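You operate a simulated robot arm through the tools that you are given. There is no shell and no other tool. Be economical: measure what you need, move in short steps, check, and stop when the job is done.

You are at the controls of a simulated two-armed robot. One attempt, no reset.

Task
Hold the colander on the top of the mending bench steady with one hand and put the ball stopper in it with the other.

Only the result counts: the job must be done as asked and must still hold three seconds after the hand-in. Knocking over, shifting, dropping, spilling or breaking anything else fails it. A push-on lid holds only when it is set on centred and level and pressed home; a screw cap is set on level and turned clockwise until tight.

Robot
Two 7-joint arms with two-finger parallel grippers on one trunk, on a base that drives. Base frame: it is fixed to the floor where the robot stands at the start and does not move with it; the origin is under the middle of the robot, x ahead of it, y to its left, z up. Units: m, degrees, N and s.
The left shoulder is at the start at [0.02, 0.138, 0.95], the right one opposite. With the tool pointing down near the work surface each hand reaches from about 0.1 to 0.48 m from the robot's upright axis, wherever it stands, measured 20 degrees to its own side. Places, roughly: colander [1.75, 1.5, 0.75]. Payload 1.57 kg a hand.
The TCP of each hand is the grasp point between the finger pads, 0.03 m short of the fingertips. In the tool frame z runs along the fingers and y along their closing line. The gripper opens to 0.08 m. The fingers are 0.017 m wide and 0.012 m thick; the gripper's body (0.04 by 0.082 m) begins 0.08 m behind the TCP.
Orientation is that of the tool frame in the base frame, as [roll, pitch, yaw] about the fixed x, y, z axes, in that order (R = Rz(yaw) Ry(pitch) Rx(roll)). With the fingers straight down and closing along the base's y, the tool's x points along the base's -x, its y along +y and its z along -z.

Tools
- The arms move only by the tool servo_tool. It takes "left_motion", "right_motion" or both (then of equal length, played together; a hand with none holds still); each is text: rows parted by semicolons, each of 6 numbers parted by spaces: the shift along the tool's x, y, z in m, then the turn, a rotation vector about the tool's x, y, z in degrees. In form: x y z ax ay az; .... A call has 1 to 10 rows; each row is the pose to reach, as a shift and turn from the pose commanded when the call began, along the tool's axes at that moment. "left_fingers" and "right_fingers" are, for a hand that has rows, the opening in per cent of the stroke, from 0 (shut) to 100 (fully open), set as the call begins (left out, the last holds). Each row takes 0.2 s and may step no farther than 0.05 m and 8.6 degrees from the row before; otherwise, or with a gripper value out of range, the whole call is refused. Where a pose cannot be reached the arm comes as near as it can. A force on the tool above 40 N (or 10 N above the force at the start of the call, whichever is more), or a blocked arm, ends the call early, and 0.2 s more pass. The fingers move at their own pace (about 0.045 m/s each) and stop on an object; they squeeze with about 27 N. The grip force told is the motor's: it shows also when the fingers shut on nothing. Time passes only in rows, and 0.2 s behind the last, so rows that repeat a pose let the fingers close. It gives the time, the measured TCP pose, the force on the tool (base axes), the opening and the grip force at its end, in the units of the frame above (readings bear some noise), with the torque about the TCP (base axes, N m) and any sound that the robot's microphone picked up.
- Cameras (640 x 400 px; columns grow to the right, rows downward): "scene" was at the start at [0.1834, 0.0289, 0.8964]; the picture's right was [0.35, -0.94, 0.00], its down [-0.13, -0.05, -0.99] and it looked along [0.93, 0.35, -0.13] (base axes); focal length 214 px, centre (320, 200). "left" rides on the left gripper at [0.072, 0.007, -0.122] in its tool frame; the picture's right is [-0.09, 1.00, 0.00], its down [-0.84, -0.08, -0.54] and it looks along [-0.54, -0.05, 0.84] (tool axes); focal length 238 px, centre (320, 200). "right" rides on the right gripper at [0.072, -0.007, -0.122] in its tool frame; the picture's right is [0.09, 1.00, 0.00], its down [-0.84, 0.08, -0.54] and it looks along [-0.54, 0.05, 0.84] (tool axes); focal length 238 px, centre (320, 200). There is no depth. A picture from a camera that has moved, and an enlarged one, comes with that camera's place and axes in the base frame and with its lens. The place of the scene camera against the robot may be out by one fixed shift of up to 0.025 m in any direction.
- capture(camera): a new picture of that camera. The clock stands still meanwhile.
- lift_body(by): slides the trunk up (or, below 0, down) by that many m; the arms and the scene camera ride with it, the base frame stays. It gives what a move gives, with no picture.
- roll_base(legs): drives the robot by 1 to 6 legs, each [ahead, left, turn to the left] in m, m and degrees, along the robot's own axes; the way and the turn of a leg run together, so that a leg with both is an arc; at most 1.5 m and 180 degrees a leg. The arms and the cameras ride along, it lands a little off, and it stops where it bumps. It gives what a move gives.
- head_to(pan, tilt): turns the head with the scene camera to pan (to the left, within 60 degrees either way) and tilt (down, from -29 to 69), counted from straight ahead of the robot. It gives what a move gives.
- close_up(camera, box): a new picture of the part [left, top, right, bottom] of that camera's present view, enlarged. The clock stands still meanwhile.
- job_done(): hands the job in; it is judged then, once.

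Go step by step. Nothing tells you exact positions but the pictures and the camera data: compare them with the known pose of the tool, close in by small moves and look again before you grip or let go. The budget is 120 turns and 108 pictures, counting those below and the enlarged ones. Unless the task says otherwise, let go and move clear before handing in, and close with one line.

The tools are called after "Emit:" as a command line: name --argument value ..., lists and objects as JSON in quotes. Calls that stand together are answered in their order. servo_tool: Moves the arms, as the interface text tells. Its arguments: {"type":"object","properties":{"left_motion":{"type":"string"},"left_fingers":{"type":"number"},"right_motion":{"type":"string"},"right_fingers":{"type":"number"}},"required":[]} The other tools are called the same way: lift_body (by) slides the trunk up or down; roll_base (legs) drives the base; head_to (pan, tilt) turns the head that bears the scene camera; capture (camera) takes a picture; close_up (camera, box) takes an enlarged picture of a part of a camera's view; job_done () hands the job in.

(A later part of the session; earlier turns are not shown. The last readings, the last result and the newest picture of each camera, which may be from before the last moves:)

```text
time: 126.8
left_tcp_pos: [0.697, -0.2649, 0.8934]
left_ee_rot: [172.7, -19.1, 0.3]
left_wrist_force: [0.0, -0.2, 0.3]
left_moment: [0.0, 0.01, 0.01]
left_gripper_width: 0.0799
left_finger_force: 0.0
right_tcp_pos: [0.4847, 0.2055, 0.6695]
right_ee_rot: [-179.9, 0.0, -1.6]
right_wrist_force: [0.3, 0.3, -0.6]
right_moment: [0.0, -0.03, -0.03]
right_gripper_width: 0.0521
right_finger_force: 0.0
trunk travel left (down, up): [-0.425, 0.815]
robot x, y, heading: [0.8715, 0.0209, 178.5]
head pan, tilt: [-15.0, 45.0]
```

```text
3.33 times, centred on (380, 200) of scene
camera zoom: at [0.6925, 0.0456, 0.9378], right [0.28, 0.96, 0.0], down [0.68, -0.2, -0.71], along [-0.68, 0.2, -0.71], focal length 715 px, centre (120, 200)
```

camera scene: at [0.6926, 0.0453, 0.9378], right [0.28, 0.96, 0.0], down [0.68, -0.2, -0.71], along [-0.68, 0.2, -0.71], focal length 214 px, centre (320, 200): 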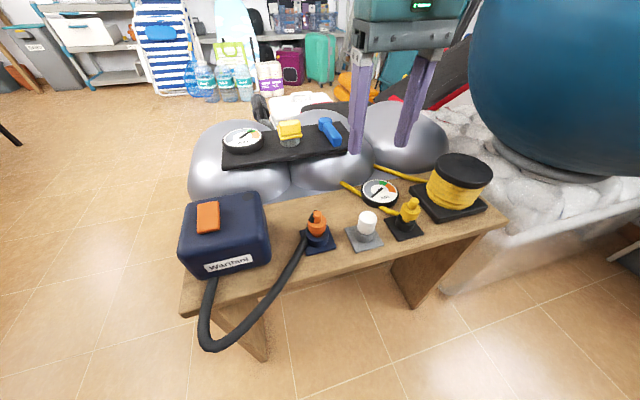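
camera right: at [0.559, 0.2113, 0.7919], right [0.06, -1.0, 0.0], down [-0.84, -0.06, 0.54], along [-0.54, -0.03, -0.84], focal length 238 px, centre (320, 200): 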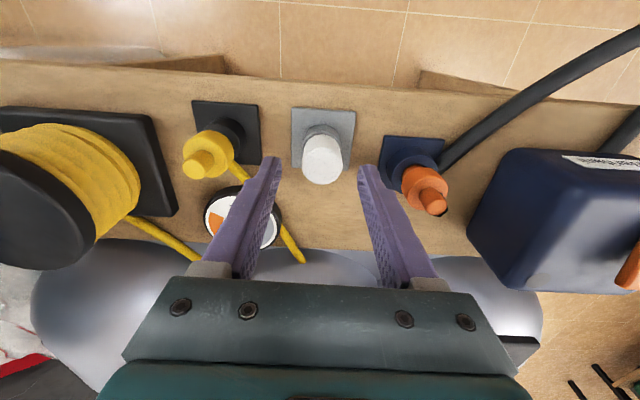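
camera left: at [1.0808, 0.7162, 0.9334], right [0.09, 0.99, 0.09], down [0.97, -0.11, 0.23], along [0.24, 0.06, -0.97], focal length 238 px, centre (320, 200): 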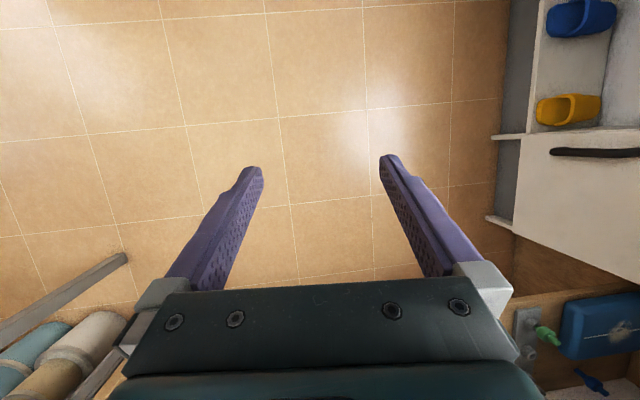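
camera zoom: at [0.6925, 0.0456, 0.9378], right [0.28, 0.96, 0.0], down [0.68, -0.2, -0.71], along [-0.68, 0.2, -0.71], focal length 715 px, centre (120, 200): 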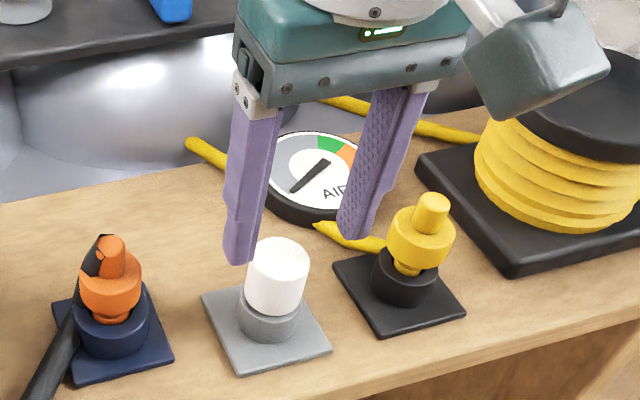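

Aligned well; stopper centre z≈0.615. Descend to grip height and close.

Emit:
servo_tool --right_motion "0 -0.0015 0.024 0 0 0; 0 -0.0015 0.048 0 0 0; 0 -0.0015 0.048 0 0 0"

Emit:
capture --camera "right"

```text
time: 127.6
left_tcp_pos: [0.6977, -0.2648, 0.8949]
left_ee_rot: [172.6, -19.0, 0.1]
left_wrist_force: [0.8, 0.1, 0.4]
left_moment: [0.02, 0.01, 0.0]
left_gripper_width: 0.08
left_finger_force: 0.0
right_tcp_pos: [0.4869, 0.2079, 0.6204]
right_ee_rot: [-179.8, 0.0, -1.5]
right_wrist_force: [0.5, 0.9, -0.8]
right_moment: [-0.01, 0.03, 0.0]
right_gripper_width: 0.0519
right_finger_force: 0.1
trunk travel left (down, up): [-0.425, 0.815]
robot x, y, heading: [0.8713, 0.0213, 178.5]
head pan, tilt: [-15.0, 45.0]
```

```text
46 pictures are left
camera right: at [0.5591, 0.2134, 0.7432], right [0.07, -1.0, 0.0], down [-0.84, -0.06, 0.54], along [-0.54, -0.03, -0.84], focal length 238 px, centre (320, 200)
```

right: 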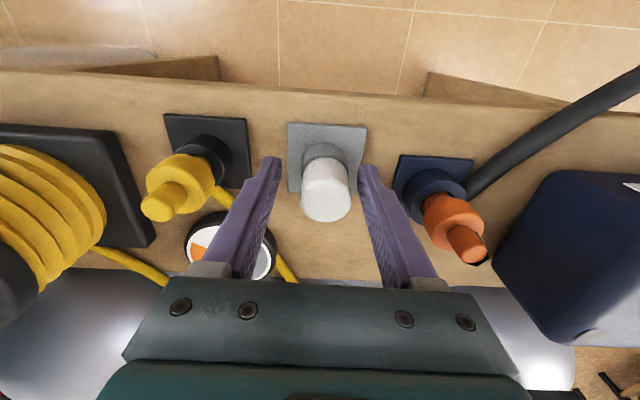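

Height matches. Nudge 3.5 mm sideways to centre, then close.

Emit:
servo_tool --right_motion "0 0.0035 0 0 0 0; 0 0.0035 0 0 0 0"

Emit:
servo_tool --right_motion "0 0 0 0 0 0; 0 0 0 0 0 0; 0 0 0 0 0 0" --right_fingers 0

```text
time: 128.2
left_tcp_pos: [0.699, -0.2653, 0.8946]
left_ee_rot: [172.6, -19.0, 0.2]
left_wrist_force: [0.0, 0.3, 0.0]
left_moment: [0.0, -0.01, 0.02]
left_gripper_width: 0.0799
left_finger_force: 0.0
right_tcp_pos: [0.4867, 0.2035, 0.6202]
right_ee_rot: [-179.9, -0.1, -1.6]
right_wrist_force: [0.3, -1.0, -0.5]
right_moment: [-0.02, -0.06, -0.02]
right_gripper_width: 0.0521
right_finger_force: 0.0
trunk travel left (down, up): [-0.425, 0.815]
robot x, y, heading: [0.87, 0.0259, 178.4]
head pan, tilt: [-15.0, 45.0]
```

```text
time: 129.0
left_tcp_pos: [0.6984, -0.2654, 0.8938]
left_ee_rot: [172.6, -19.0, 0.1]
left_wrist_force: [-0.5, 0.2, 0.4]
left_moment: [0.02, -0.02, 0.01]
left_gripper_width: 0.0798
left_finger_force: 0.1
right_tcp_pos: [0.4863, 0.2044, 0.6222]
right_ee_rot: [-179.8, -0.1, -1.7]
right_wrist_force: [0.5, -0.1, 1.1]
right_moment: [-0.02, 0.01, 0.0]
right_gripper_width: 0.0302
right_finger_force: 26.6
trunk travel left (down, up): [-0.425, 0.815]
robot x, y, heading: [0.8751, 0.0224, 178.5]
head pan, tilt: [-15.0, 45.0]
```

Gripped at 30 mm. Lift straight up slowly.

Emit:
servo_tool --right_motion "0 0 -0.01 0 0 0; 0 0 -0.02 0 0 0; 0 0 -0.03 0 0 0; 0 0 -0.04 0 0 0"

Emit:
capture --camera "right"

```text
time: 130.0
left_tcp_pos: [0.6963, -0.2659, 0.8945]
left_ee_rot: [172.7, -19.0, 0.2]
left_wrist_force: [-0.1, 0.2, 0.0]
left_moment: [-0.02, 0.01, 0.02]
left_gripper_width: 0.0799
left_finger_force: 0.0
right_tcp_pos: [0.4868, 0.2052, 0.6622]
right_ee_rot: [-179.8, 0.0, -1.6]
right_wrist_force: [0.2, 0.4, -0.7]
right_moment: [0.04, 0.06, 0.0]
right_gripper_width: 0.0299
right_finger_force: 27.1
trunk travel left (down, up): [-0.425, 0.815]
robot x, y, heading: [0.8736, 0.0242, 178.7]
head pan, tilt: [-15.0, 45.0]
```

```text
45 pictures are left
camera right: at [0.5593, 0.2105, 0.7846], right [0.06, -1.0, 0.0], down [-0.84, -0.06, 0.54], along [-0.54, -0.03, -0.84], focal length 238 px, centre (320, 200)
```

right: 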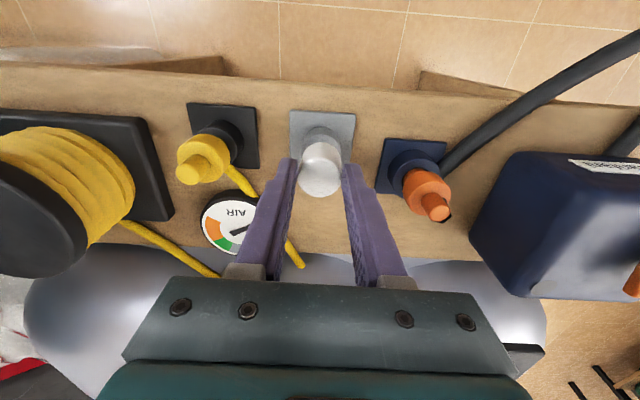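

The picture suggests the stopper may have slipped in the fingers. Let me check closely.

Emit:
close_up --camera "scene" --box '[320, 160, 420, 260]'

Emit:
close_up --camera "right" --box '[260, 90, 380, 220]'

```text
4.00 times, centred on (370, 210) of scene
camera zoom: at [0.6926, 0.0455, 0.9378], right [0.28, 0.96, 0.0], down [0.68, -0.2, -0.71], along [-0.68, 0.2, -0.71], focal length 858 px, centre (120, 160)
```

zoom: 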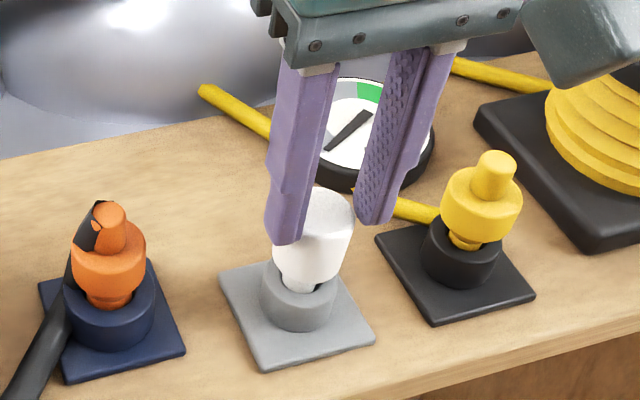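

```text
3.08 times, centred on (320, 155) of right
camera zoom: at [0.5593, 0.2105, 0.7846], right [0.06, -1.0, 0.0], down [-0.84, -0.06, 0.54], along [-0.54, -0.03, -0.84], focal length 733 px, centre (320, 338)
```

zoom: 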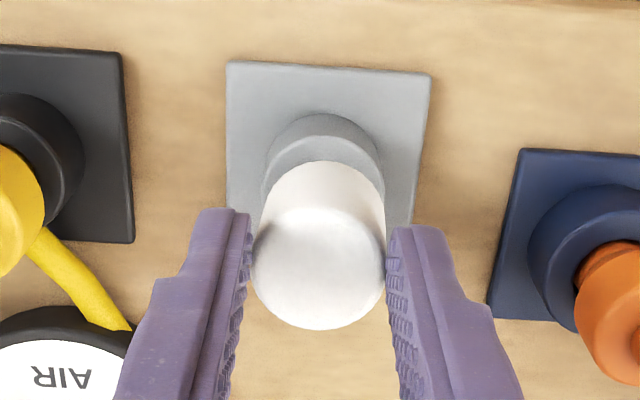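

It rose about 1 cm then slipped; a tapered neck sits in the socket. I'll open, go back down, and regrip lower.

Emit:
servo_tool --right_motion "0 0 0 0 0 0; 0 0 0 0 0 0" --right_fingers 60

Emit:
servo_tool --right_motion "0 0 0.02 0 0 0; 0 0 0.038 0 0 0; 0 0 0.038 0 0 0"

Emit:
close_up --camera "right" --box '[240, 100, 400, 260]'

```text
time: 130.6
left_tcp_pos: [0.6986, -0.2666, 0.8951]
left_ee_rot: [172.6, -18.9, 0.2]
left_wrist_force: [0.4, -0.1, -0.3]
left_moment: [-0.01, 0.02, 0.02]
left_gripper_width: 0.08
left_finger_force: 0.0
right_tcp_pos: [0.4867, 0.2056, 0.6622]
right_ee_rot: [-179.8, 0.0, -1.6]
right_wrist_force: [0.5, -0.6, -0.5]
right_moment: [-0.01, -0.02, -0.02]
right_gripper_width: 0.0481
right_finger_force: 0.0
trunk travel left (down, up): [-0.425, 0.815]
robot x, y, heading: [0.8749, 0.0189, 178.5]
head pan, tilt: [-15.0, 45.0]
```

```text
time: 131.4
left_tcp_pos: [0.6991, -0.2647, 0.894]
left_ee_rot: [172.7, -19.0, 0.2]
left_wrist_force: [0.7, 0.3, -0.1]
left_moment: [-0.01, 0.0, 0.03]
left_gripper_width: 0.0799
left_finger_force: 0.3
right_tcp_pos: [0.4866, 0.2056, 0.6245]
right_ee_rot: [-179.8, 0.1, -1.5]
right_wrist_force: [-0.8, -0.1, 0.6]
right_moment: [-0.01, -0.02, -0.02]
right_gripper_width: 0.0481
right_finger_force: 0.0
trunk travel left (down, up): [-0.425, 0.815]
robot x, y, heading: [0.8777, 0.0245, 178.4]
head pan, tilt: [-15.0, 45.0]
```

```text
2.50 times, centred on (320, 180) of right
camera zoom: at [0.5603, 0.2117, 0.7476], right [0.07, -1.0, 0.0], down [-0.84, -0.06, 0.54], along [-0.54, -0.03, -0.84], focal length 596 px, centre (320, 250)
```

zoom: 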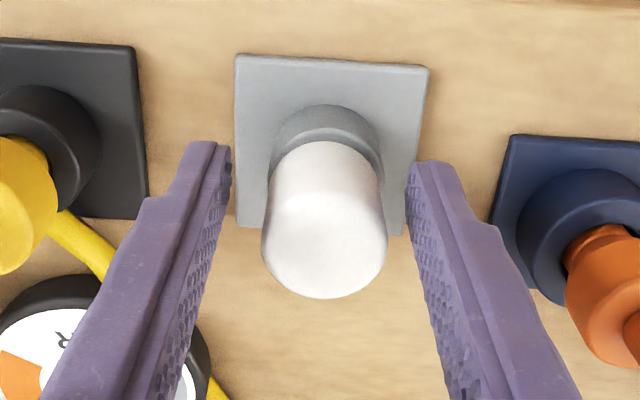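

It had settled back in its socket. I'll grip again, hold for a second, and lift in very small steps.

Emit:
servo_tool --right_motion "0 0 0.004 0 0 0; 0 0 0.004 0 0 0; 0 0 0.004 0 0 0; 0 0 0.004 0 0 0; 0 0 0.004 0 0 0" --right_fingers 0

Emit:
servo_tool --right_motion "0 0 -0.002 0 0 0; 0 0 -0.004 0 0 0; 0 0 -0.006 0 0 0; 0 0 -0.008 0 0 0; 0 0 -0.01 0 0 0; 0 0 -0.012 0 0 0; 0 0 -0.014 0 0 0; 0 0 -0.016 0 0 0"

Emit:
close_up --camera "right" --box '[240, 100, 400, 260]'

```text
time: 132.6
left_tcp_pos: [0.6985, -0.2662, 0.8945]
left_ee_rot: [172.7, -19.0, 0.1]
left_wrist_force: [0.0, -0.2, 0.9]
left_moment: [0.01, 0.0, 0.0]
left_gripper_width: 0.0798
left_finger_force: 0.1
right_tcp_pos: [0.4864, 0.2058, 0.6208]
right_ee_rot: [-179.8, 0.0, -1.4]
right_wrist_force: [2.2, -3.9, 10.7]
right_moment: [-0.12, -0.03, 0.01]
right_gripper_width: 0.0296
right_finger_force: 26.8
trunk travel left (down, up): [-0.425, 0.815]
robot x, y, heading: [0.8743, 0.0246, 178.7]
head pan, tilt: [-15.0, 45.0]
```

```text
time: 134.4
left_tcp_pos: [0.6976, -0.2657, 0.8945]
left_ee_rot: [172.7, -19.0, 0.3]
left_wrist_force: [-0.1, -0.4, -0.1]
left_moment: [0.01, -0.05, -0.01]
left_gripper_width: 0.08
left_finger_force: 0.0
right_tcp_pos: [0.4873, 0.2049, 0.6353]
right_ee_rot: [-179.8, 0.1, -1.6]
right_wrist_force: [-0.9, -1.4, -0.1]
right_moment: [-0.08, 0.02, 0.02]
right_gripper_width: 0.0296
right_finger_force: 26.7
trunk travel left (down, up): [-0.425, 0.815]
robot x, y, heading: [0.8685, 0.022, 178.3]
head pan, tilt: [-15.0, 45.0]
```

```text
2.50 times, centred on (320, 180) of right
camera zoom: at [0.5602, 0.2107, 0.7587], right [0.06, -1.0, 0.0], down [-0.84, -0.06, 0.54], along [-0.54, -0.03, -0.84], focal length 596 px, centre (320, 250)
```

zoom: 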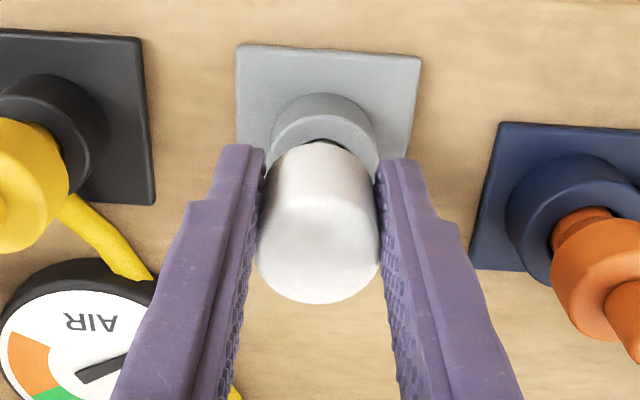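

It's moving with the fingers this time. Continue lifting gently.

Emit:
servo_tool --right_motion "0 0 -0.003 0 0 0; 0 0 -0.006 0 0 0; 0 0 -0.009 0 0 0; 0 0 -0.012 0 0 0; 0 0 -0.015 0 0 0; 0 0 -0.018 0 0 0; 0 0 -0.021 0 0 0; 0 0 -0.024 0 0 0; 0 0 -0.027 0 0 0; 0 0 -0.03 0 0 0"

Emit:
close_up --camera "right" --box '[240, 100, 400, 260]'

```text
time: 136.6
left_tcp_pos: [0.6988, -0.2657, 0.8941]
left_ee_rot: [172.7, -18.9, 0.2]
left_wrist_force: [-0.6, -0.1, 0.0]
left_moment: [0.02, -0.04, 0.04]
left_gripper_width: 0.08
left_finger_force: 0.1
right_tcp_pos: [0.4849, 0.2039, 0.6663]
right_ee_rot: [-179.8, 0.1, -1.5]
right_wrist_force: [-0.1, -0.7, -0.8]
right_moment: [-0.01, 0.02, 0.02]
right_gripper_width: 0.0297
right_finger_force: 27.0
trunk travel left (down, up): [-0.425, 0.815]
robot x, y, heading: [0.8714, 0.0217, 178.4]
head pan, tilt: [-15.0, 45.0]
```

```text
2.50 times, centred on (320, 180) of right
camera zoom: at [0.5591, 0.2105, 0.7893], right [0.07, -1.0, 0.0], down [-0.84, -0.06, 0.54], along [-0.54, -0.03, -0.84], focal length 596 px, centre (320, 250)
```

zoom: 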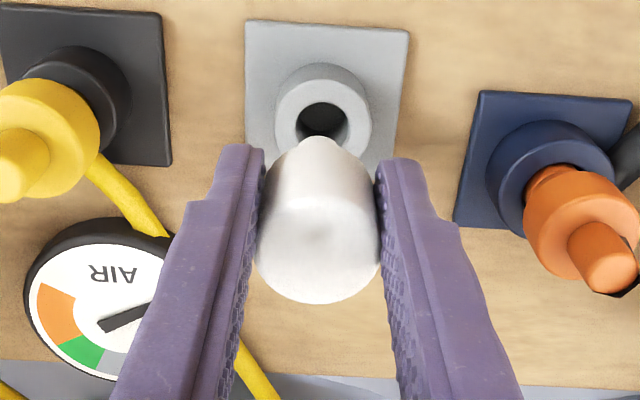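

The stopper is free of its stand. I'll raise it, draw the hand back, and raise the trunk for turning.

Emit:
servo_tool --right_motion "0 0 -0.03 0 0 0; 0 0 -0.06 0 0 0; 0 0 -0.09 0 0 0; 0.02 0.02 -0.115 0 0 0; 0.045 0.04 -0.125 0 0 0; 0.07 0.06 -0.13 0 0 0; 0.095 0.08 -0.13 0 0 0; 0.115 0.1 -0.13 0 0 0; 0.125 0.12 -0.13 0 0 0; 0.125 0.12 -0.13 0 0 0"

Emit:
lift_body --by 0.2

Emit:
close_up --camera "right" --box '[240, 100, 400, 260]'

```text
time: 138.7
left_tcp_pos: [0.6984, -0.2659, 0.8943]
left_ee_rot: [172.6, -19.0, 0.3]
left_wrist_force: [-0.1, -0.3, 0.7]
left_moment: [-0.01, 0.0, -0.02]
left_gripper_width: 0.0798
left_finger_force: 0.1
right_tcp_pos: [0.6033, 0.0897, 0.7944]
right_ee_rot: [-179.2, 0.6, -1.6]
right_wrist_force: [-2.0, -0.6, -3.0]
right_moment: [0.06, 0.04, -0.04]
right_gripper_width: 0.0296
right_finger_force: 27.0
trunk travel left (down, up): [-0.425, 0.815]
robot x, y, heading: [0.8738, 0.0236, 178.4]
head pan, tilt: [-15.0, 45.0]
stopped in row 10 (right hand): the force on the tool passed its limit at 56 N (the readings are from after the stop); the commanded pose is now the measured one
```

```text
time: 140.8
left_tcp_pos: [0.698, -0.2655, 1.0951]
left_ee_rot: [172.7, -19.0, 0.2]
left_wrist_force: [0.6, 0.4, 0.2]
left_moment: [-0.01, 0.02, 0.01]
left_gripper_width: 0.08
left_finger_force: 0.1
right_tcp_pos: [0.6028, 0.0902, 0.9927]
right_ee_rot: [-179.3, 0.5, -1.7]
right_wrist_force: [-4.4, 1.7, -5.6]
right_moment: [-0.27, -0.21, 0.2]
right_gripper_width: 0.0298
right_finger_force: 27.3
trunk travel left (down, up): [-0.625, 0.615]
robot x, y, heading: [0.8747, 0.0203, 178.4]
head pan, tilt: [-15.0, 45.0]
```

```text
2.50 times, centred on (320, 180) of right
camera zoom: at [0.6776, 0.0935, 1.1161], right [0.06, -1.0, -0.01], down [-0.83, -0.06, 0.55], along [-0.55, -0.02, -0.84], focal length 596 px, centre (320, 250)
```

zoom: 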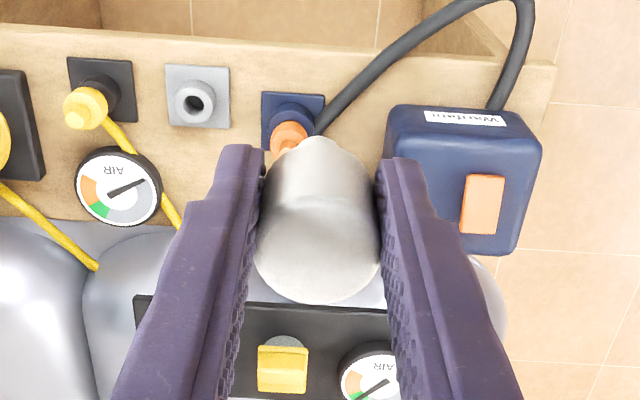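

The wrist touched something on my own body at the end; the stopper is still held. I'll ease the hand back out and forward.

Emit:
servo_tool --right_motion "-0.02 -0.02 0 0 0 0; -0.04 -0.04 0 0 0 0; -0.04 -0.04 0 0 0 0"

Emit:
head_to --pan 0 --tilt 30

Emit:
capture --camera "scene"

```text
time: 141.6
left_tcp_pos: [0.6974, -0.265, 1.0939]
left_ee_rot: [172.8, -18.9, 0.1]
left_wrist_force: [-0.3, 0.2, -0.2]
left_moment: [0.03, 0.02, 0.03]
left_gripper_width: 0.0801
left_finger_force: 0.1
right_tcp_pos: [0.5635, 0.1296, 0.9937]
right_ee_rot: [-179.2, 0.5, -1.7]
right_wrist_force: [0.2, 0.1, 0.2]
right_moment: [0.02, 0.01, -0.01]
right_gripper_width: 0.0299
right_finger_force: 27.5
trunk travel left (down, up): [-0.625, 0.615]
robot x, y, heading: [0.8741, 0.0227, 178.6]
head pan, tilt: [-15.0, 45.0]
```

```text
time: 142.4
left_tcp_pos: [0.6976, -0.2656, 1.0935]
left_ee_rot: [172.7, -19.0, 0.1]
left_wrist_force: [-0.5, -0.6, -0.1]
left_moment: [0.01, -0.01, -0.01]
left_gripper_width: 0.08
left_finger_force: 0.0
right_tcp_pos: [0.5634, 0.1299, 0.9946]
right_ee_rot: [-179.1, 0.5, -1.7]
right_wrist_force: [-1.0, -0.2, -1.4]
right_moment: [-0.02, -0.03, 0.02]
right_gripper_width: 0.0296
right_finger_force: 27.7
trunk travel left (down, up): [-0.625, 0.615]
robot x, y, heading: [0.8732, 0.0203, 178.4]
head pan, tilt: [0.0, 30.0]
```

```text
38 pictures are left
camera scene: at [0.6802, 0.0248, 1.1603], right [0.03, 1.0, 0.0], down [0.5, -0.01, -0.87], along [-0.87, 0.02, -0.5], focal length 214 px, centre (320, 200)
```

scene: 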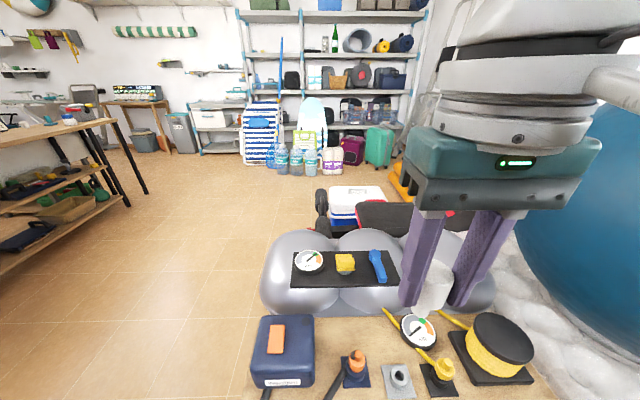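

Clear now. I'll turn right to face the bench, then move to the lane beside it.

Emit:
roll_base --legs '[[0, 0, -90], [0, 0, -88.5]]'

Emit:
roll_base --legs '[[0.1, 0.3, 0], [0.15, 0.3, 0], [0, 0.3, 0]]'

Emit:
head_to --pan 45 --tilt 35

Emit:
capture --camera "scene"

```text
time: 150.3
left_tcp_pos: [1.027, 0.3254, 1.0961]
left_ee_rot: [172.6, -19.0, -175.5]
left_wrist_force: [0.4, 0.1, 0.2]
left_moment: [-0.03, 0.01, -0.01]
left_gripper_width: 0.0797
left_finger_force: 0.2
right_tcp_pos: [1.1896, -0.0583, 0.9942]
right_ee_rot: [-179.2, 0.5, -177.3]
right_wrist_force: [-0.3, -0.1, -0.9]
right_moment: [0.0, 0.0, 0.0]
right_gripper_width: 0.0295
right_finger_force: 26.8
trunk travel left (down, up): [-0.625, 0.615]
robot x, y, heading: [0.8757, 0.0272, 3.0]
head pan, tilt: [0.0, 30.0]
```

```text
time: 155.9
left_tcp_pos: [1.227, 1.2487, 1.094]
left_ee_rot: [172.8, -19.1, -175.0]
left_wrist_force: [0.9, -0.1, 0.1]
left_moment: [0.01, -0.01, -0.01]
left_gripper_width: 0.08
left_finger_force: 0.0
right_tcp_pos: [1.3928, 0.8662, 0.9949]
right_ee_rot: [-179.2, 0.5, -177.0]
right_wrist_force: [1.0, -0.1, 0.0]
right_moment: [0.02, 0.02, -0.01]
right_gripper_width: 0.0297
right_finger_force: 27.4
trunk travel left (down, up): [-0.625, 0.615]
robot x, y, heading: [1.0735, 0.9467, 3.2]
head pan, tilt: [0.0, 30.0]
```

```text
time: 157.0
left_tcp_pos: [1.2268, 1.248, 1.095]
left_ee_rot: [172.6, -19.0, -175.1]
left_wrist_force: [0.2, 0.0, 0.2]
left_moment: [-0.02, 0.02, -0.03]
left_gripper_width: 0.0798
left_finger_force: 0.1
right_tcp_pos: [1.3929, 0.8666, 0.9942]
right_ee_rot: [-179.2, 0.5, -177.0]
right_wrist_force: [-0.3, -0.1, -1.2]
right_moment: [-0.02, 0.01, -0.04]
right_gripper_width: 0.0296
right_finger_force: 27.2
trunk travel left (down, up): [-0.625, 0.615]
robot x, y, heading: [1.0751, 0.9461, 3.2]
head pan, tilt: [45.0, 35.0]
```

```text
37 pictures are left
camera scene: at [1.2313, 1.0137, 1.1526], right [0.75, -0.67, 0.0], down [-0.38, -0.43, -0.82], along [0.55, 0.61, -0.57], focal length 214 px, centre (320, 200)
```

scene: 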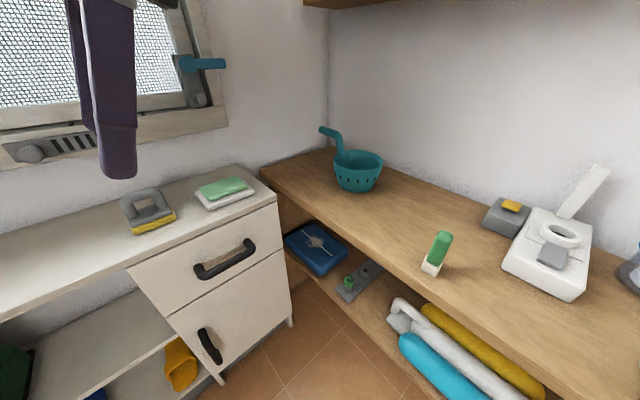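

The colander is at about [1.763, 1.41], rim ≈0.84, bench front edge x≈1.53. I'll move close with a slight left heading.

Emit:
roll_base --legs '[[0.15, 0.1, 0], [0.0, 0.1, 12]]'

Emit:
head_to --pan 15 --tilt 55

Emit:
capture --camera "scene"

```text
time: 159.3
left_tcp_pos: [1.2877, 1.4804, 1.0942]
left_ee_rot: [172.7, -19.0, -162.7]
left_wrist_force: [-0.3, -0.8, -0.1]
left_moment: [-0.01, 0.01, 0.01]
left_gripper_width: 0.0801
left_finger_force: 0.0
right_tcp_pos: [1.532, 1.1421, 0.9937]
right_ee_rot: [-179.1, 0.5, -164.6]
right_wrist_force: [-0.9, -1.0, 0.3]
right_moment: [-0.02, -0.01, 0.0]
right_gripper_width: 0.0298
right_finger_force: 27.1
trunk travel left (down, up): [-0.625, 0.615]
robot x, y, heading: [1.2058, 1.1504, 15.4]
head pan, tilt: [45.0, 35.0]
```

```text
time: 160.2
left_tcp_pos: [1.2873, 1.4799, 1.0937]
left_ee_rot: [172.8, -18.9, -162.6]
left_wrist_force: [-0.6, 0.5, 0.2]
left_moment: [-0.03, -0.02, 0.0]
left_gripper_width: 0.08
left_finger_force: 0.0
right_tcp_pos: [1.5311, 1.1418, 0.9934]
right_ee_rot: [-179.2, 0.4, -164.6]
right_wrist_force: [0.3, -0.5, 0.1]
right_moment: [0.01, 0.0, 0.0]
right_gripper_width: 0.0298
right_finger_force: 27.0
trunk travel left (down, up): [-0.625, 0.615]
robot x, y, heading: [1.2022, 1.1517, 15.8]
head pan, tilt: [15.0, 55.0]
```

```text
36 pictures are left
camera scene: at [1.3602, 1.2124, 1.1244], right [0.51, -0.86, 0.0], down [-0.7, -0.42, -0.57], along [0.49, 0.29, -0.82], focal length 214 px, centre (320, 200)
```

scene: 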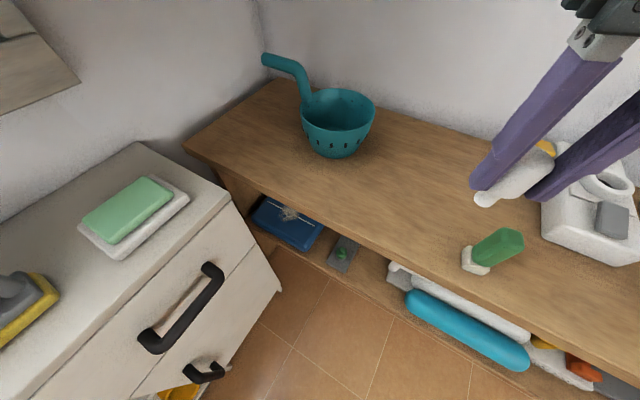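

The colander sits near [1.75, 1.395], rim ≈0.855. A little further ahead for reach, and lower the trunk somewhat.

Emit:
roll_base --legs '[[0.06, 0.015, 5]]'

Emit:
lift_body --by -0.08

Emit:
head_to --pan 8 --tilt 50

Emit:
capture --camera "scene"

Emit:
capture --camera "left"

```text
time: 161.2
left_tcp_pos: [1.311, 1.5188, 1.0947]
left_ee_rot: [172.6, -19.0, -157.6]
left_wrist_force: [-0.1, -0.6, -0.1]
left_moment: [0.01, -0.03, 0.01]
left_gripper_width: 0.08
left_finger_force: 0.2
right_tcp_pos: [1.5836, 1.2028, 0.9948]
right_ee_rot: [-179.2, 0.6, -159.6]
right_wrist_force: [-0.6, -0.2, -0.5]
right_moment: [0.01, 0.05, -0.04]
right_gripper_width: 0.0296
right_finger_force: 27.2
trunk travel left (down, up): [-0.625, 0.615]
robot x, y, heading: [1.2544, 1.1851, 20.6]
head pan, tilt: [15.0, 55.0]
```

```text
time: 162.4
left_tcp_pos: [1.3129, 1.5187, 1.0152]
left_ee_rot: [172.8, -19.0, -157.7]
left_wrist_force: [0.1, 0.5, 0.4]
left_moment: [-0.05, 0.02, 0.01]
left_gripper_width: 0.08
left_finger_force: 0.1
right_tcp_pos: [1.5828, 1.2043, 0.9132]
right_ee_rot: [-179.1, 0.5, -159.5]
right_wrist_force: [-0.3, 0.2, 0.0]
right_moment: [-0.03, 0.02, -0.02]
right_gripper_width: 0.0296
right_finger_force: 27.4
trunk travel left (down, up): [-0.545, 0.695]
robot x, y, heading: [1.2595, 1.1876, 20.6]
head pan, tilt: [15.0, 55.0]
```

```text
time: 163.1
left_tcp_pos: [1.3125, 1.518, 1.015]
left_ee_rot: [172.6, -19.0, -157.7]
left_wrist_force: [0.2, 0.3, 0.2]
left_moment: [0.0, 0.0, 0.02]
left_gripper_width: 0.0798
left_finger_force: 0.1
right_tcp_pos: [1.5838, 1.2032, 0.9136]
right_ee_rot: [-179.2, 0.4, -159.6]
right_wrist_force: [0.2, 0.0, -0.6]
right_moment: [0.0, 0.0, -0.03]
right_gripper_width: 0.0298
right_finger_force: 27.5
trunk travel left (down, up): [-0.545, 0.695]
robot x, y, heading: [1.2572, 1.1839, 20.1]
head pan, tilt: [8.0, 50.0]
```

```text
35 pictures are left
camera scene: at [1.4154, 1.2534, 1.0509], right [0.48, -0.88, 0.0], down [-0.67, -0.37, -0.64], along [0.56, 0.31, -0.77], focal length 214 px, centre (320, 200)
```

scene: 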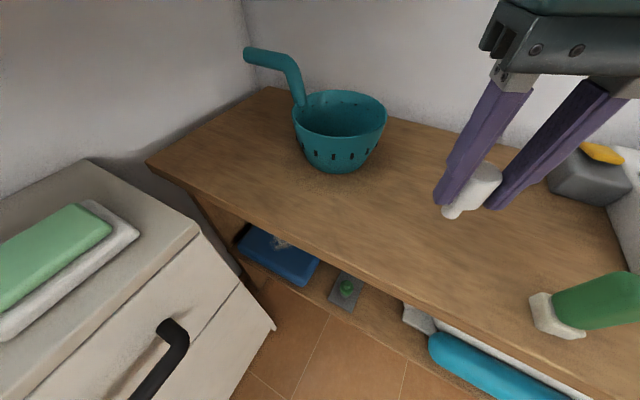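

```text
34 pictures are left
camera left: at [1.2889, 1.4998, 1.1533], right [-0.26, 0.96, 0.09], down [0.95, 0.23, 0.23], along [0.2, 0.14, -0.97], focal length 238 px, centre (320, 200)
```

left: 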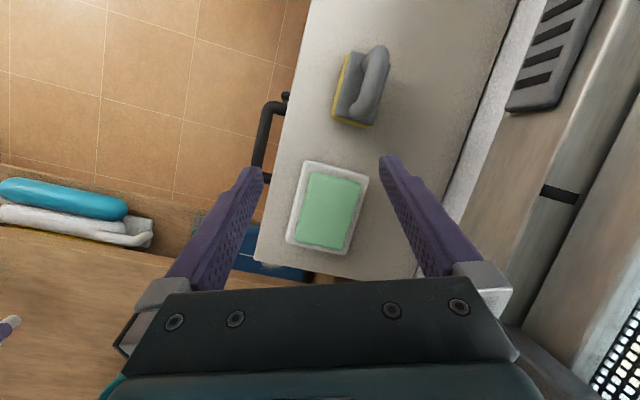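

Calibrating with my hand, the rim centre comes out at [1.731, 1.402, 0.859], radius 0.081. I'll bring the left hand above the near-left rim, tilted along the wall, so it can straddle it.

Emit:
servo_tool --left_motion "-0.031 -0.0165 -0.0055 2.6 -2.0 -2.1; -0.062 -0.033 -0.011 5.1 -4.1 -4.3; -0.093 -0.049 -0.0165 7.7 -6.1 -6.4; -0.124 -0.066 -0.022 10.2 -8.2 -8.6; -0.1545 -0.082 -0.0275 12.8 -10.2 -10.7; -0.185 -0.099 -0.033 15.4 -12.2 -12.8; -0.216 -0.115 -0.0385 17.9 -14.3 -15; -0.247 -0.132 -0.044 20.5 -16.3 -17.1; -0.278 -0.148 -0.049 23 -18.4 -19.3; -0.309 -0.1646 -0.0548 25.6 -20.4 -21.4" --left_fingers 100

Emit:
capture --camera "scene"

Emit:
capture --camera "left"

```text
time: 165.3
left_tcp_pos: [1.6564, 1.4741, 0.9442]
left_ee_rot: [-164.9, -0.1, -134.9]
left_wrist_force: [-0.8, 0.0, 0.5]
left_moment: [-0.01, 0.02, -0.01]
left_gripper_width: 0.0799
left_finger_force: 0.2
right_tcp_pos: [1.5838, 1.202, 0.9135]
right_ee_rot: [-179.2, 0.5, -159.6]
right_wrist_force: [1.1, 0.1, 0.0]
right_moment: [-0.03, 0.01, 0.01]
right_gripper_width: 0.0297
right_finger_force: 27.2
trunk travel left (down, up): [-0.545, 0.695]
robot x, y, heading: [1.2578, 1.1815, 20.5]
head pan, tilt: [8.0, 50.0]
```

```text
33 pictures are left
camera scene: at [1.4157, 1.2532, 1.0509], right [0.48, -0.88, 0.0], down [-0.67, -0.37, -0.64], along [0.56, 0.31, -0.77], focal length 214 px, centre (320, 200)
```

scene: 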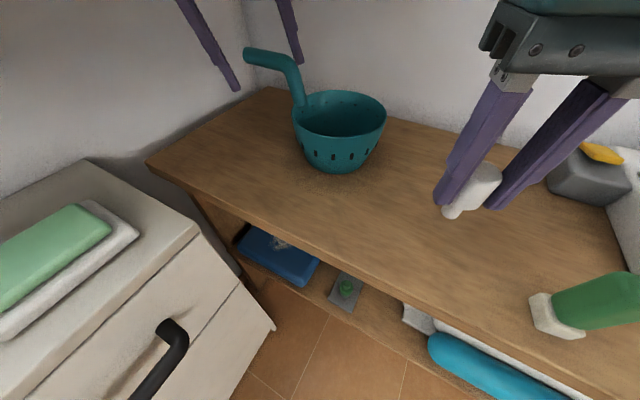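

```text
32 pictures are left
camera left: at [1.5793, 1.4495, 1.0601], right [-0.62, 0.74, -0.26], down [0.54, 0.64, 0.54], along [0.57, 0.19, -0.8], focal length 238 px, centre (320, 200)
```

left: 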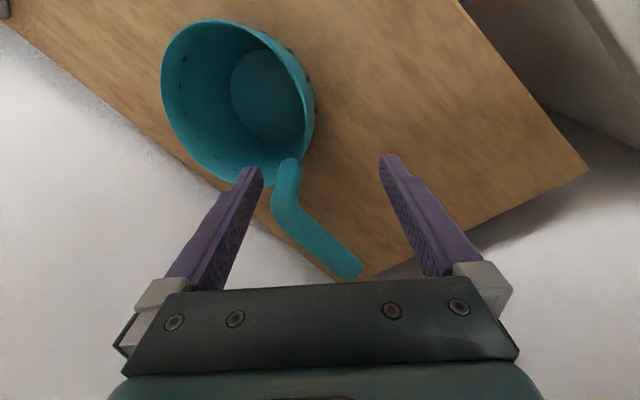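

I reached the pre-grip pose. Refined estimate: rim centre ≈[1.70, 1.38, 0.868]; the hand must shift ~3.5 cm toward me, away from the handle. I'll do that, descend slightly and look.

Emit:
servo_tool --left_motion "0.018 -0.002 0.0 0 0 0; 0.036 -0.004 0.0 0 0 0; 0.036 -0.004 0.025 0 0 0; 0.036 -0.004 0.025 0 0 0"

Emit:
capture --camera "left"

Emit:
capture --camera "scene"

```text
time: 166.3
left_tcp_pos: [1.6383, 1.4422, 0.9215]
left_ee_rot: [-165.0, 0.1, -135.0]
left_wrist_force: [0.1, -0.2, -0.4]
left_moment: [-0.02, -0.03, -0.02]
left_gripper_width: 0.0801
left_finger_force: 0.0
right_tcp_pos: [1.5841, 1.2035, 0.915]
right_ee_rot: [-179.2, 0.5, -159.6]
right_wrist_force: [0.7, -0.2, -1.0]
right_moment: [0.0, -0.04, 0.01]
right_gripper_width: 0.0295
right_finger_force: 27.1
trunk travel left (down, up): [-0.545, 0.695]
robot x, y, heading: [1.2568, 1.1802, 20.5]
head pan, tilt: [8.0, 50.0]
```

```text
31 pictures are left
camera left: at [1.5601, 1.4191, 1.0384], right [-0.62, 0.74, -0.26], down [0.54, 0.64, 0.54], along [0.57, 0.19, -0.8], focal length 238 px, centre (320, 200)
```

left: 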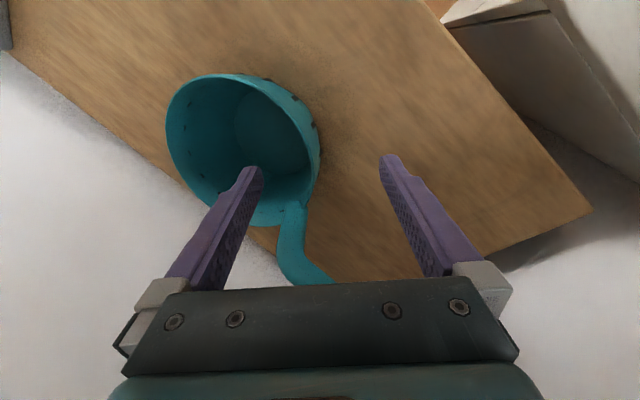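

```text
30 pictures are left
camera scene: at [1.4155, 1.2534, 1.0509], right [0.48, -0.88, 0.0], down [-0.67, -0.37, -0.64], along [0.56, 0.31, -0.77], focal length 214 px, centre (320, 200)
```

scene: 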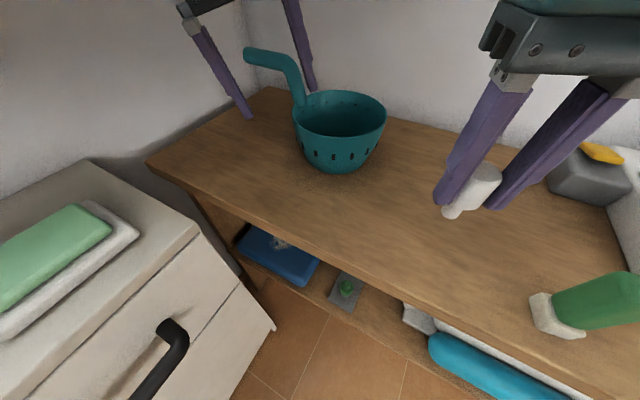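

Triangulated again: rim centre [1.689, 1.383, 0.876], and the fingers straddle the near-left rim. Descend so the rim comes to the pads.

Emit:
servo_tool --left_motion "0.006 0 0.015 0 0 0; 0.006 0 0.03 0 0 0; 0.006 0 0.042 0 0 0; 0.006 0 0.042 0 0 0"

Emit:
capture --camera "left"

Emit:
close_up --camera "scene" --box '[220, 40, 420, 200]'

```text
time: 167.3
left_tcp_pos: [1.6414, 1.4319, 0.8812]
left_ee_rot: [-165.0, 0.0, -135.0]
left_wrist_force: [-0.5, 0.3, -0.1]
left_moment: [-0.05, 0.0, -0.02]
left_gripper_width: 0.08
left_finger_force: 0.0
right_tcp_pos: [1.5835, 1.2029, 0.9148]
right_ee_rot: [-179.2, 0.5, -159.6]
right_wrist_force: [1.1, 0.0, -1.2]
right_moment: [0.01, 0.02, -0.03]
right_gripper_width: 0.0298
right_finger_force: 27.2
trunk travel left (down, up): [-0.545, 0.695]
robot x, y, heading: [1.2543, 1.1868, 20.7]
head pan, tilt: [8.0, 50.0]
```

```text
29 pictures are left
camera left: at [1.5641, 1.4074, 0.9973], right [-0.62, 0.74, -0.26], down [0.55, 0.64, 0.54], along [0.57, 0.19, -0.8], focal length 238 px, centre (320, 200)
```

left: 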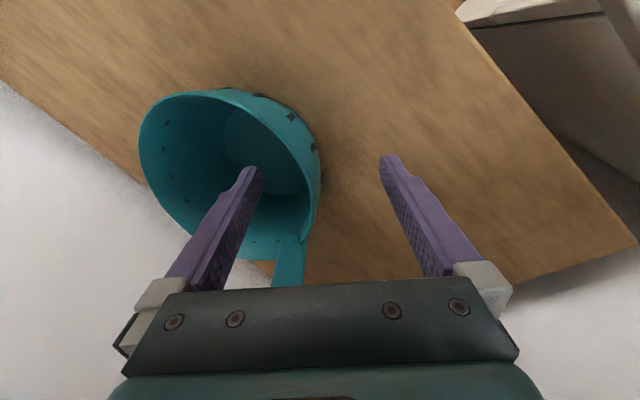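

```text
2.50 times, centred on (320, 120) of scene
camera zoom: at [1.4155, 1.2534, 1.0509], right [0.48, -0.88, 0.0], down [-0.67, -0.37, -0.64], along [0.56, 0.31, -0.77], focal length 536 px, centre (320, 400)
```

zoom: 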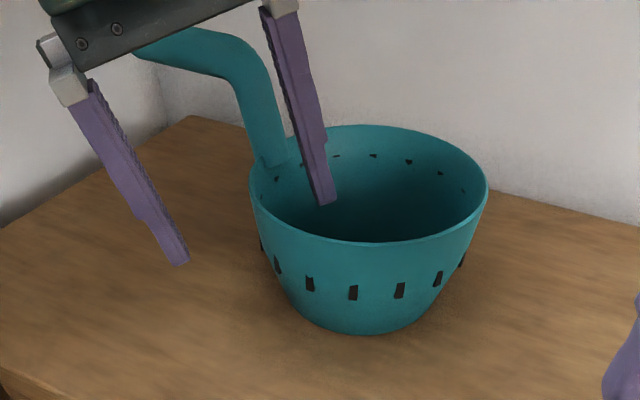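

The rim lies centred between the left fingers, clear of the handle. I'll go 8 mm deeper and close.

Emit:
servo_tool --left_motion "0 0 0.008 0 0 0; 0 0 0.008 0 0 0"

Emit:
servo_tool --left_motion "0 0 0 0 0 0; 0 0 0 0 0 0; 0 0 0 0 0 0; 0 0 0 0 0 0; 0 0 0 0 0 0" --left_fingers 0

Emit:
close_up --camera "scene" --box '[220, 40, 500, 230]'

Emit:
capture --camera "right"

```text
time: 167.9
left_tcp_pos: [1.6427, 1.4313, 0.8726]
left_ee_rot: [-165.0, -0.1, -135.0]
left_wrist_force: [-0.3, -0.3, 0.5]
left_moment: [-0.02, -0.01, -0.03]
left_gripper_width: 0.0797
left_finger_force: 0.1
right_tcp_pos: [1.5831, 1.2018, 0.9138]
right_ee_rot: [-179.2, 0.6, -159.5]
right_wrist_force: [0.7, 0.0, 0.0]
right_moment: [-0.01, -0.01, -0.01]
right_gripper_width: 0.0295
right_finger_force: 27.0
trunk travel left (down, up): [-0.545, 0.695]
robot x, y, heading: [1.2586, 1.1889, 20.4]
head pan, tilt: [8.0, 50.0]
```

```text
time: 169.1
left_tcp_pos: [1.6427, 1.43, 0.8737]
left_ee_rot: [-165.0, 0.0, -134.9]
left_wrist_force: [-0.4, -0.3, -0.4]
left_moment: [-0.06, 0.14, 0.01]
left_gripper_width: 0.0029
left_finger_force: 17.8
right_tcp_pos: [1.5842, 1.2021, 0.9142]
right_ee_rot: [-179.2, 0.5, -159.5]
right_wrist_force: [-0.2, -0.2, -0.3]
right_moment: [0.0, 0.04, 0.0]
right_gripper_width: 0.0297
right_finger_force: 27.2
trunk travel left (down, up): [-0.545, 0.695]
robot x, y, heading: [1.2583, 1.1832, 20.8]
head pan, tilt: [8.0, 50.0]
```

```text
2.11 times, centred on (360, 135) of scene
camera zoom: at [1.4154, 1.2533, 1.0508], right [0.48, -0.88, 0.0], down [-0.67, -0.37, -0.64], along [0.56, 0.31, -0.77], focal length 452 px, centre (236, 337)
```

zoom: 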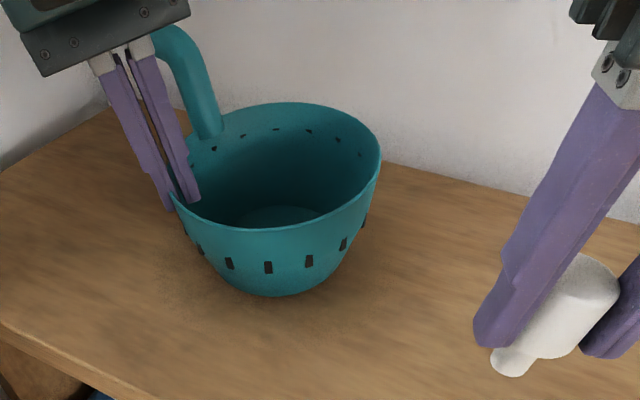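

```text
26 pictures are left
camera right: at [1.5181, 1.1743, 1.0361], right [-0.43, 0.9, -0.01], down [0.75, 0.37, 0.55], along [0.5, 0.23, -0.84], focal length 238 px, centre (320, 200)
```

right: 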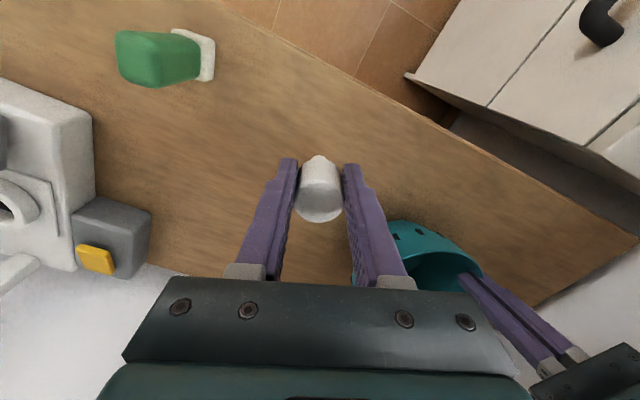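

The left hand holds the colander by its wall; it hasn't moved. Now I raise the stopper and bring it over the bowl's right part, tilting the right hand slightly forward.

Emit:
servo_tool --right_motion "0 0 -0.04 0 0 0; 0 0 -0.075 0 0 0; -0.034 0.021 -0.075 0 -2.4 0; -0.068 0.041 -0.075 0 -4.8 0; -0.102 0.062 -0.075 0 -7.2 0; -0.136 0.082 -0.075 0 -9.6 0; -0.1706 0.103 -0.075 0 -12 0; -0.1706 0.103 -0.075 0 -12 0"

Emit:
capture --camera "scene"

Emit:
capture --camera "right"

```text
time: 170.9
left_tcp_pos: [1.6426, 1.4298, 0.8735]
left_ee_rot: [-165.0, -0.1, -135.0]
left_wrist_force: [0.1, 0.6, -2.7]
left_moment: [0.09, 0.17, 0.0]
left_gripper_width: 0.0024
left_finger_force: 23.9
right_tcp_pos: [1.7039, 1.3577, 0.9884]
right_ee_rot: [-179.2, 12.5, -159.3]
right_wrist_force: [-0.7, -0.1, -0.6]
right_moment: [-0.01, 0.02, 0.0]
right_gripper_width: 0.0298
right_finger_force: 26.5
trunk travel left (down, up): [-0.545, 0.695]
robot x, y, heading: [1.2585, 1.1862, 20.5]
head pan, tilt: [8.0, 50.0]
```

```text
25 pictures are left
camera scene: at [1.4154, 1.253, 1.0508], right [0.48, -0.88, 0.0], down [-0.67, -0.37, -0.64], along [0.56, 0.31, -0.77], focal length 214 px, centre (320, 200)
```

scene: 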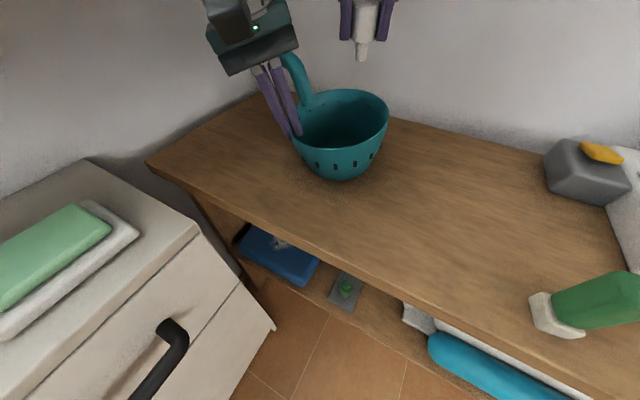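

```text
24 pictures are left
camera right: at [1.6168, 1.3196, 1.0927], right [-0.43, 0.9, -0.03], down [0.62, 0.33, 0.71], along [0.65, 0.29, -0.7], focal length 238 px, centre (320, 200)
```

right: 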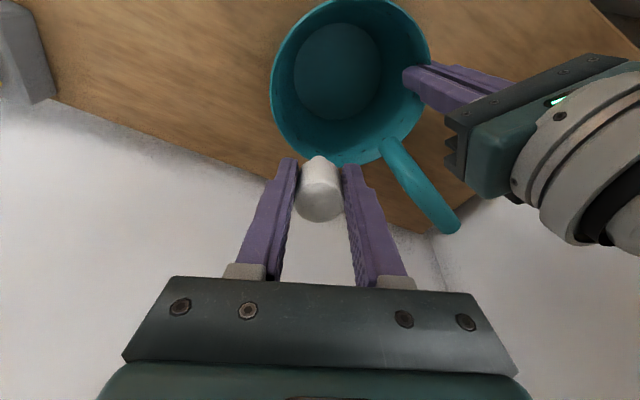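

The stopper is about 3.5 cm beyond the bowl's centre. I'll shift it back over the bowl and come partway down, then check.

Emit:
servo_tool --right_motion "0.0156 -0.0026 -0.0034 0 0 0; 0.0215 -0.0026 0.0225 0 0 0; 0.0264 -0.0026 0.0454 0 0 0; 0.0264 -0.0026 0.0454 0 0 0"

Emit:
capture --camera "right"

Emit:
close_up --camera "scene" --box '[220, 0, 460, 200]'

```text
time: 171.9
left_tcp_pos: [1.643, 1.4301, 0.8735]
left_ee_rot: [-165.0, 0.0, -135.0]
left_wrist_force: [-0.6, 0.0, -1.8]
left_moment: [0.07, 0.15, -0.03]
left_gripper_width: 0.0026
left_finger_force: 23.9
right_tcp_pos: [1.6936, 1.3506, 0.9379]
right_ee_rot: [-179.2, 12.4, -159.5]
right_wrist_force: [-0.6, -0.3, -0.3]
right_moment: [0.03, 0.01, -0.01]
right_gripper_width: 0.0297
right_finger_force: 26.7
trunk travel left (down, up): [-0.545, 0.695]
robot x, y, heading: [1.253, 1.1846, 20.5]
head pan, tilt: [8.0, 50.0]
```

```text
23 pictures are left
camera right: at [1.6053, 1.3132, 1.0428], right [-0.43, 0.9, -0.03], down [0.63, 0.33, 0.71], along [0.65, 0.28, -0.7], focal length 238 px, centre (320, 200)
```

right: 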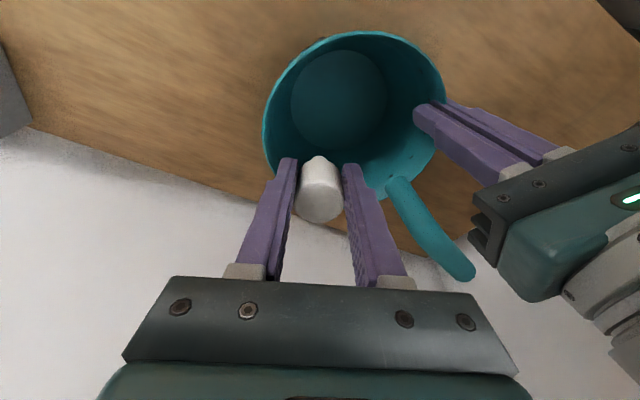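

```text
2.00 times, centred on (340, 100) of scene
camera zoom: at [1.4153, 1.2533, 1.0508], right [0.48, -0.88, 0.0], down [-0.67, -0.37, -0.64], along [0.56, 0.31, -0.77], focal length 429 px, centre (280, 400)
```

zoom: 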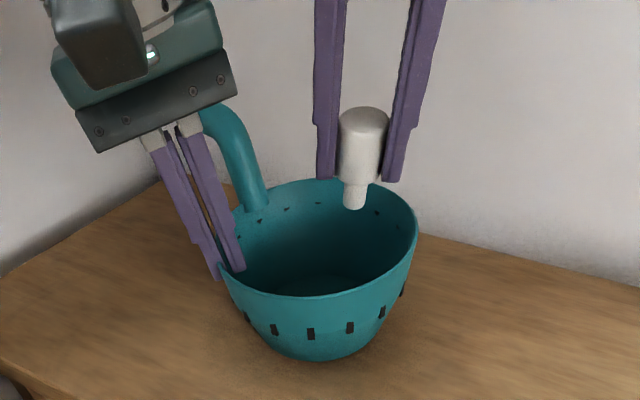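

Rim centre is ≈[1.679, 1.371, 0.855] and the stopper is inside its outline. Lower it into the bowl.

Emit:
servo_tool --right_motion "0.0057 0.001 0.0175 0 0 0; 0.0114 0.002 0.035 0 0 0; 0.0171 0.003 0.0525 0 0 0; 0.0171 0.003 0.0525 0 0 0"

Emit:
close_up --camera "scene" --box '[220, 0, 460, 200]'

Emit:
capture --camera "right"

```text
time: 172.9
left_tcp_pos: [1.6422, 1.4284, 0.8728]
left_ee_rot: [-165.0, 0.0, -135.0]
left_wrist_force: [-0.6, -0.1, -2.8]
left_moment: [0.08, 0.14, -0.02]
left_gripper_width: 0.0024
left_finger_force: 23.1
right_tcp_pos: [1.687, 1.351, 0.8844]
right_ee_rot: [-179.1, 12.6, -159.5]
right_wrist_force: [0.0, 0.2, 0.5]
right_moment: [0.03, 0.02, 0.03]
right_gripper_width: 0.0297
right_finger_force: 27.0
trunk travel left (down, up): [-0.545, 0.695]
robot x, y, heading: [1.2587, 1.1861, 20.6]
head pan, tilt: [8.0, 50.0]
```

```text
2.00 times, centred on (340, 100) of scene
camera zoom: at [1.4153, 1.2533, 1.0508], right [0.48, -0.88, 0.0], down [-0.67, -0.37, -0.64], along [0.56, 0.31, -0.77], focal length 429 px, centre (280, 400)
```

zoom: 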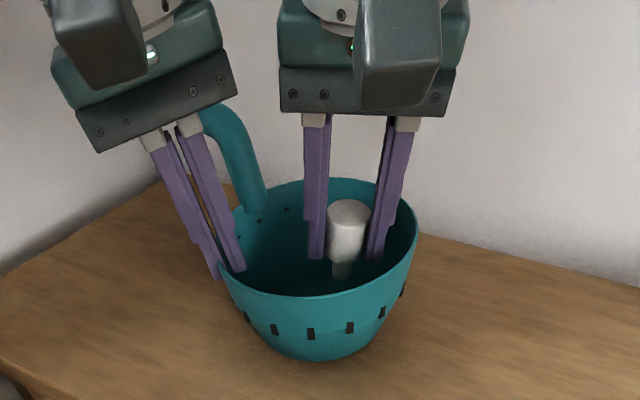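

```text
20 pictures are left
camera right: at [1.599, 1.3132, 0.9884], right [-0.43, 0.9, -0.03], down [0.63, 0.33, 0.71], along [0.65, 0.28, -0.7], focal length 238 px, centre (320, 200)
```

right: 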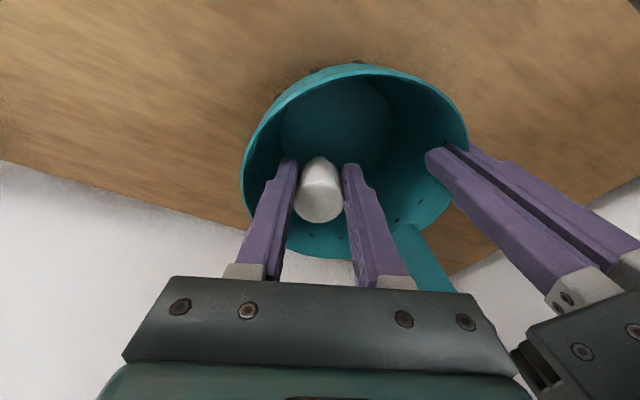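

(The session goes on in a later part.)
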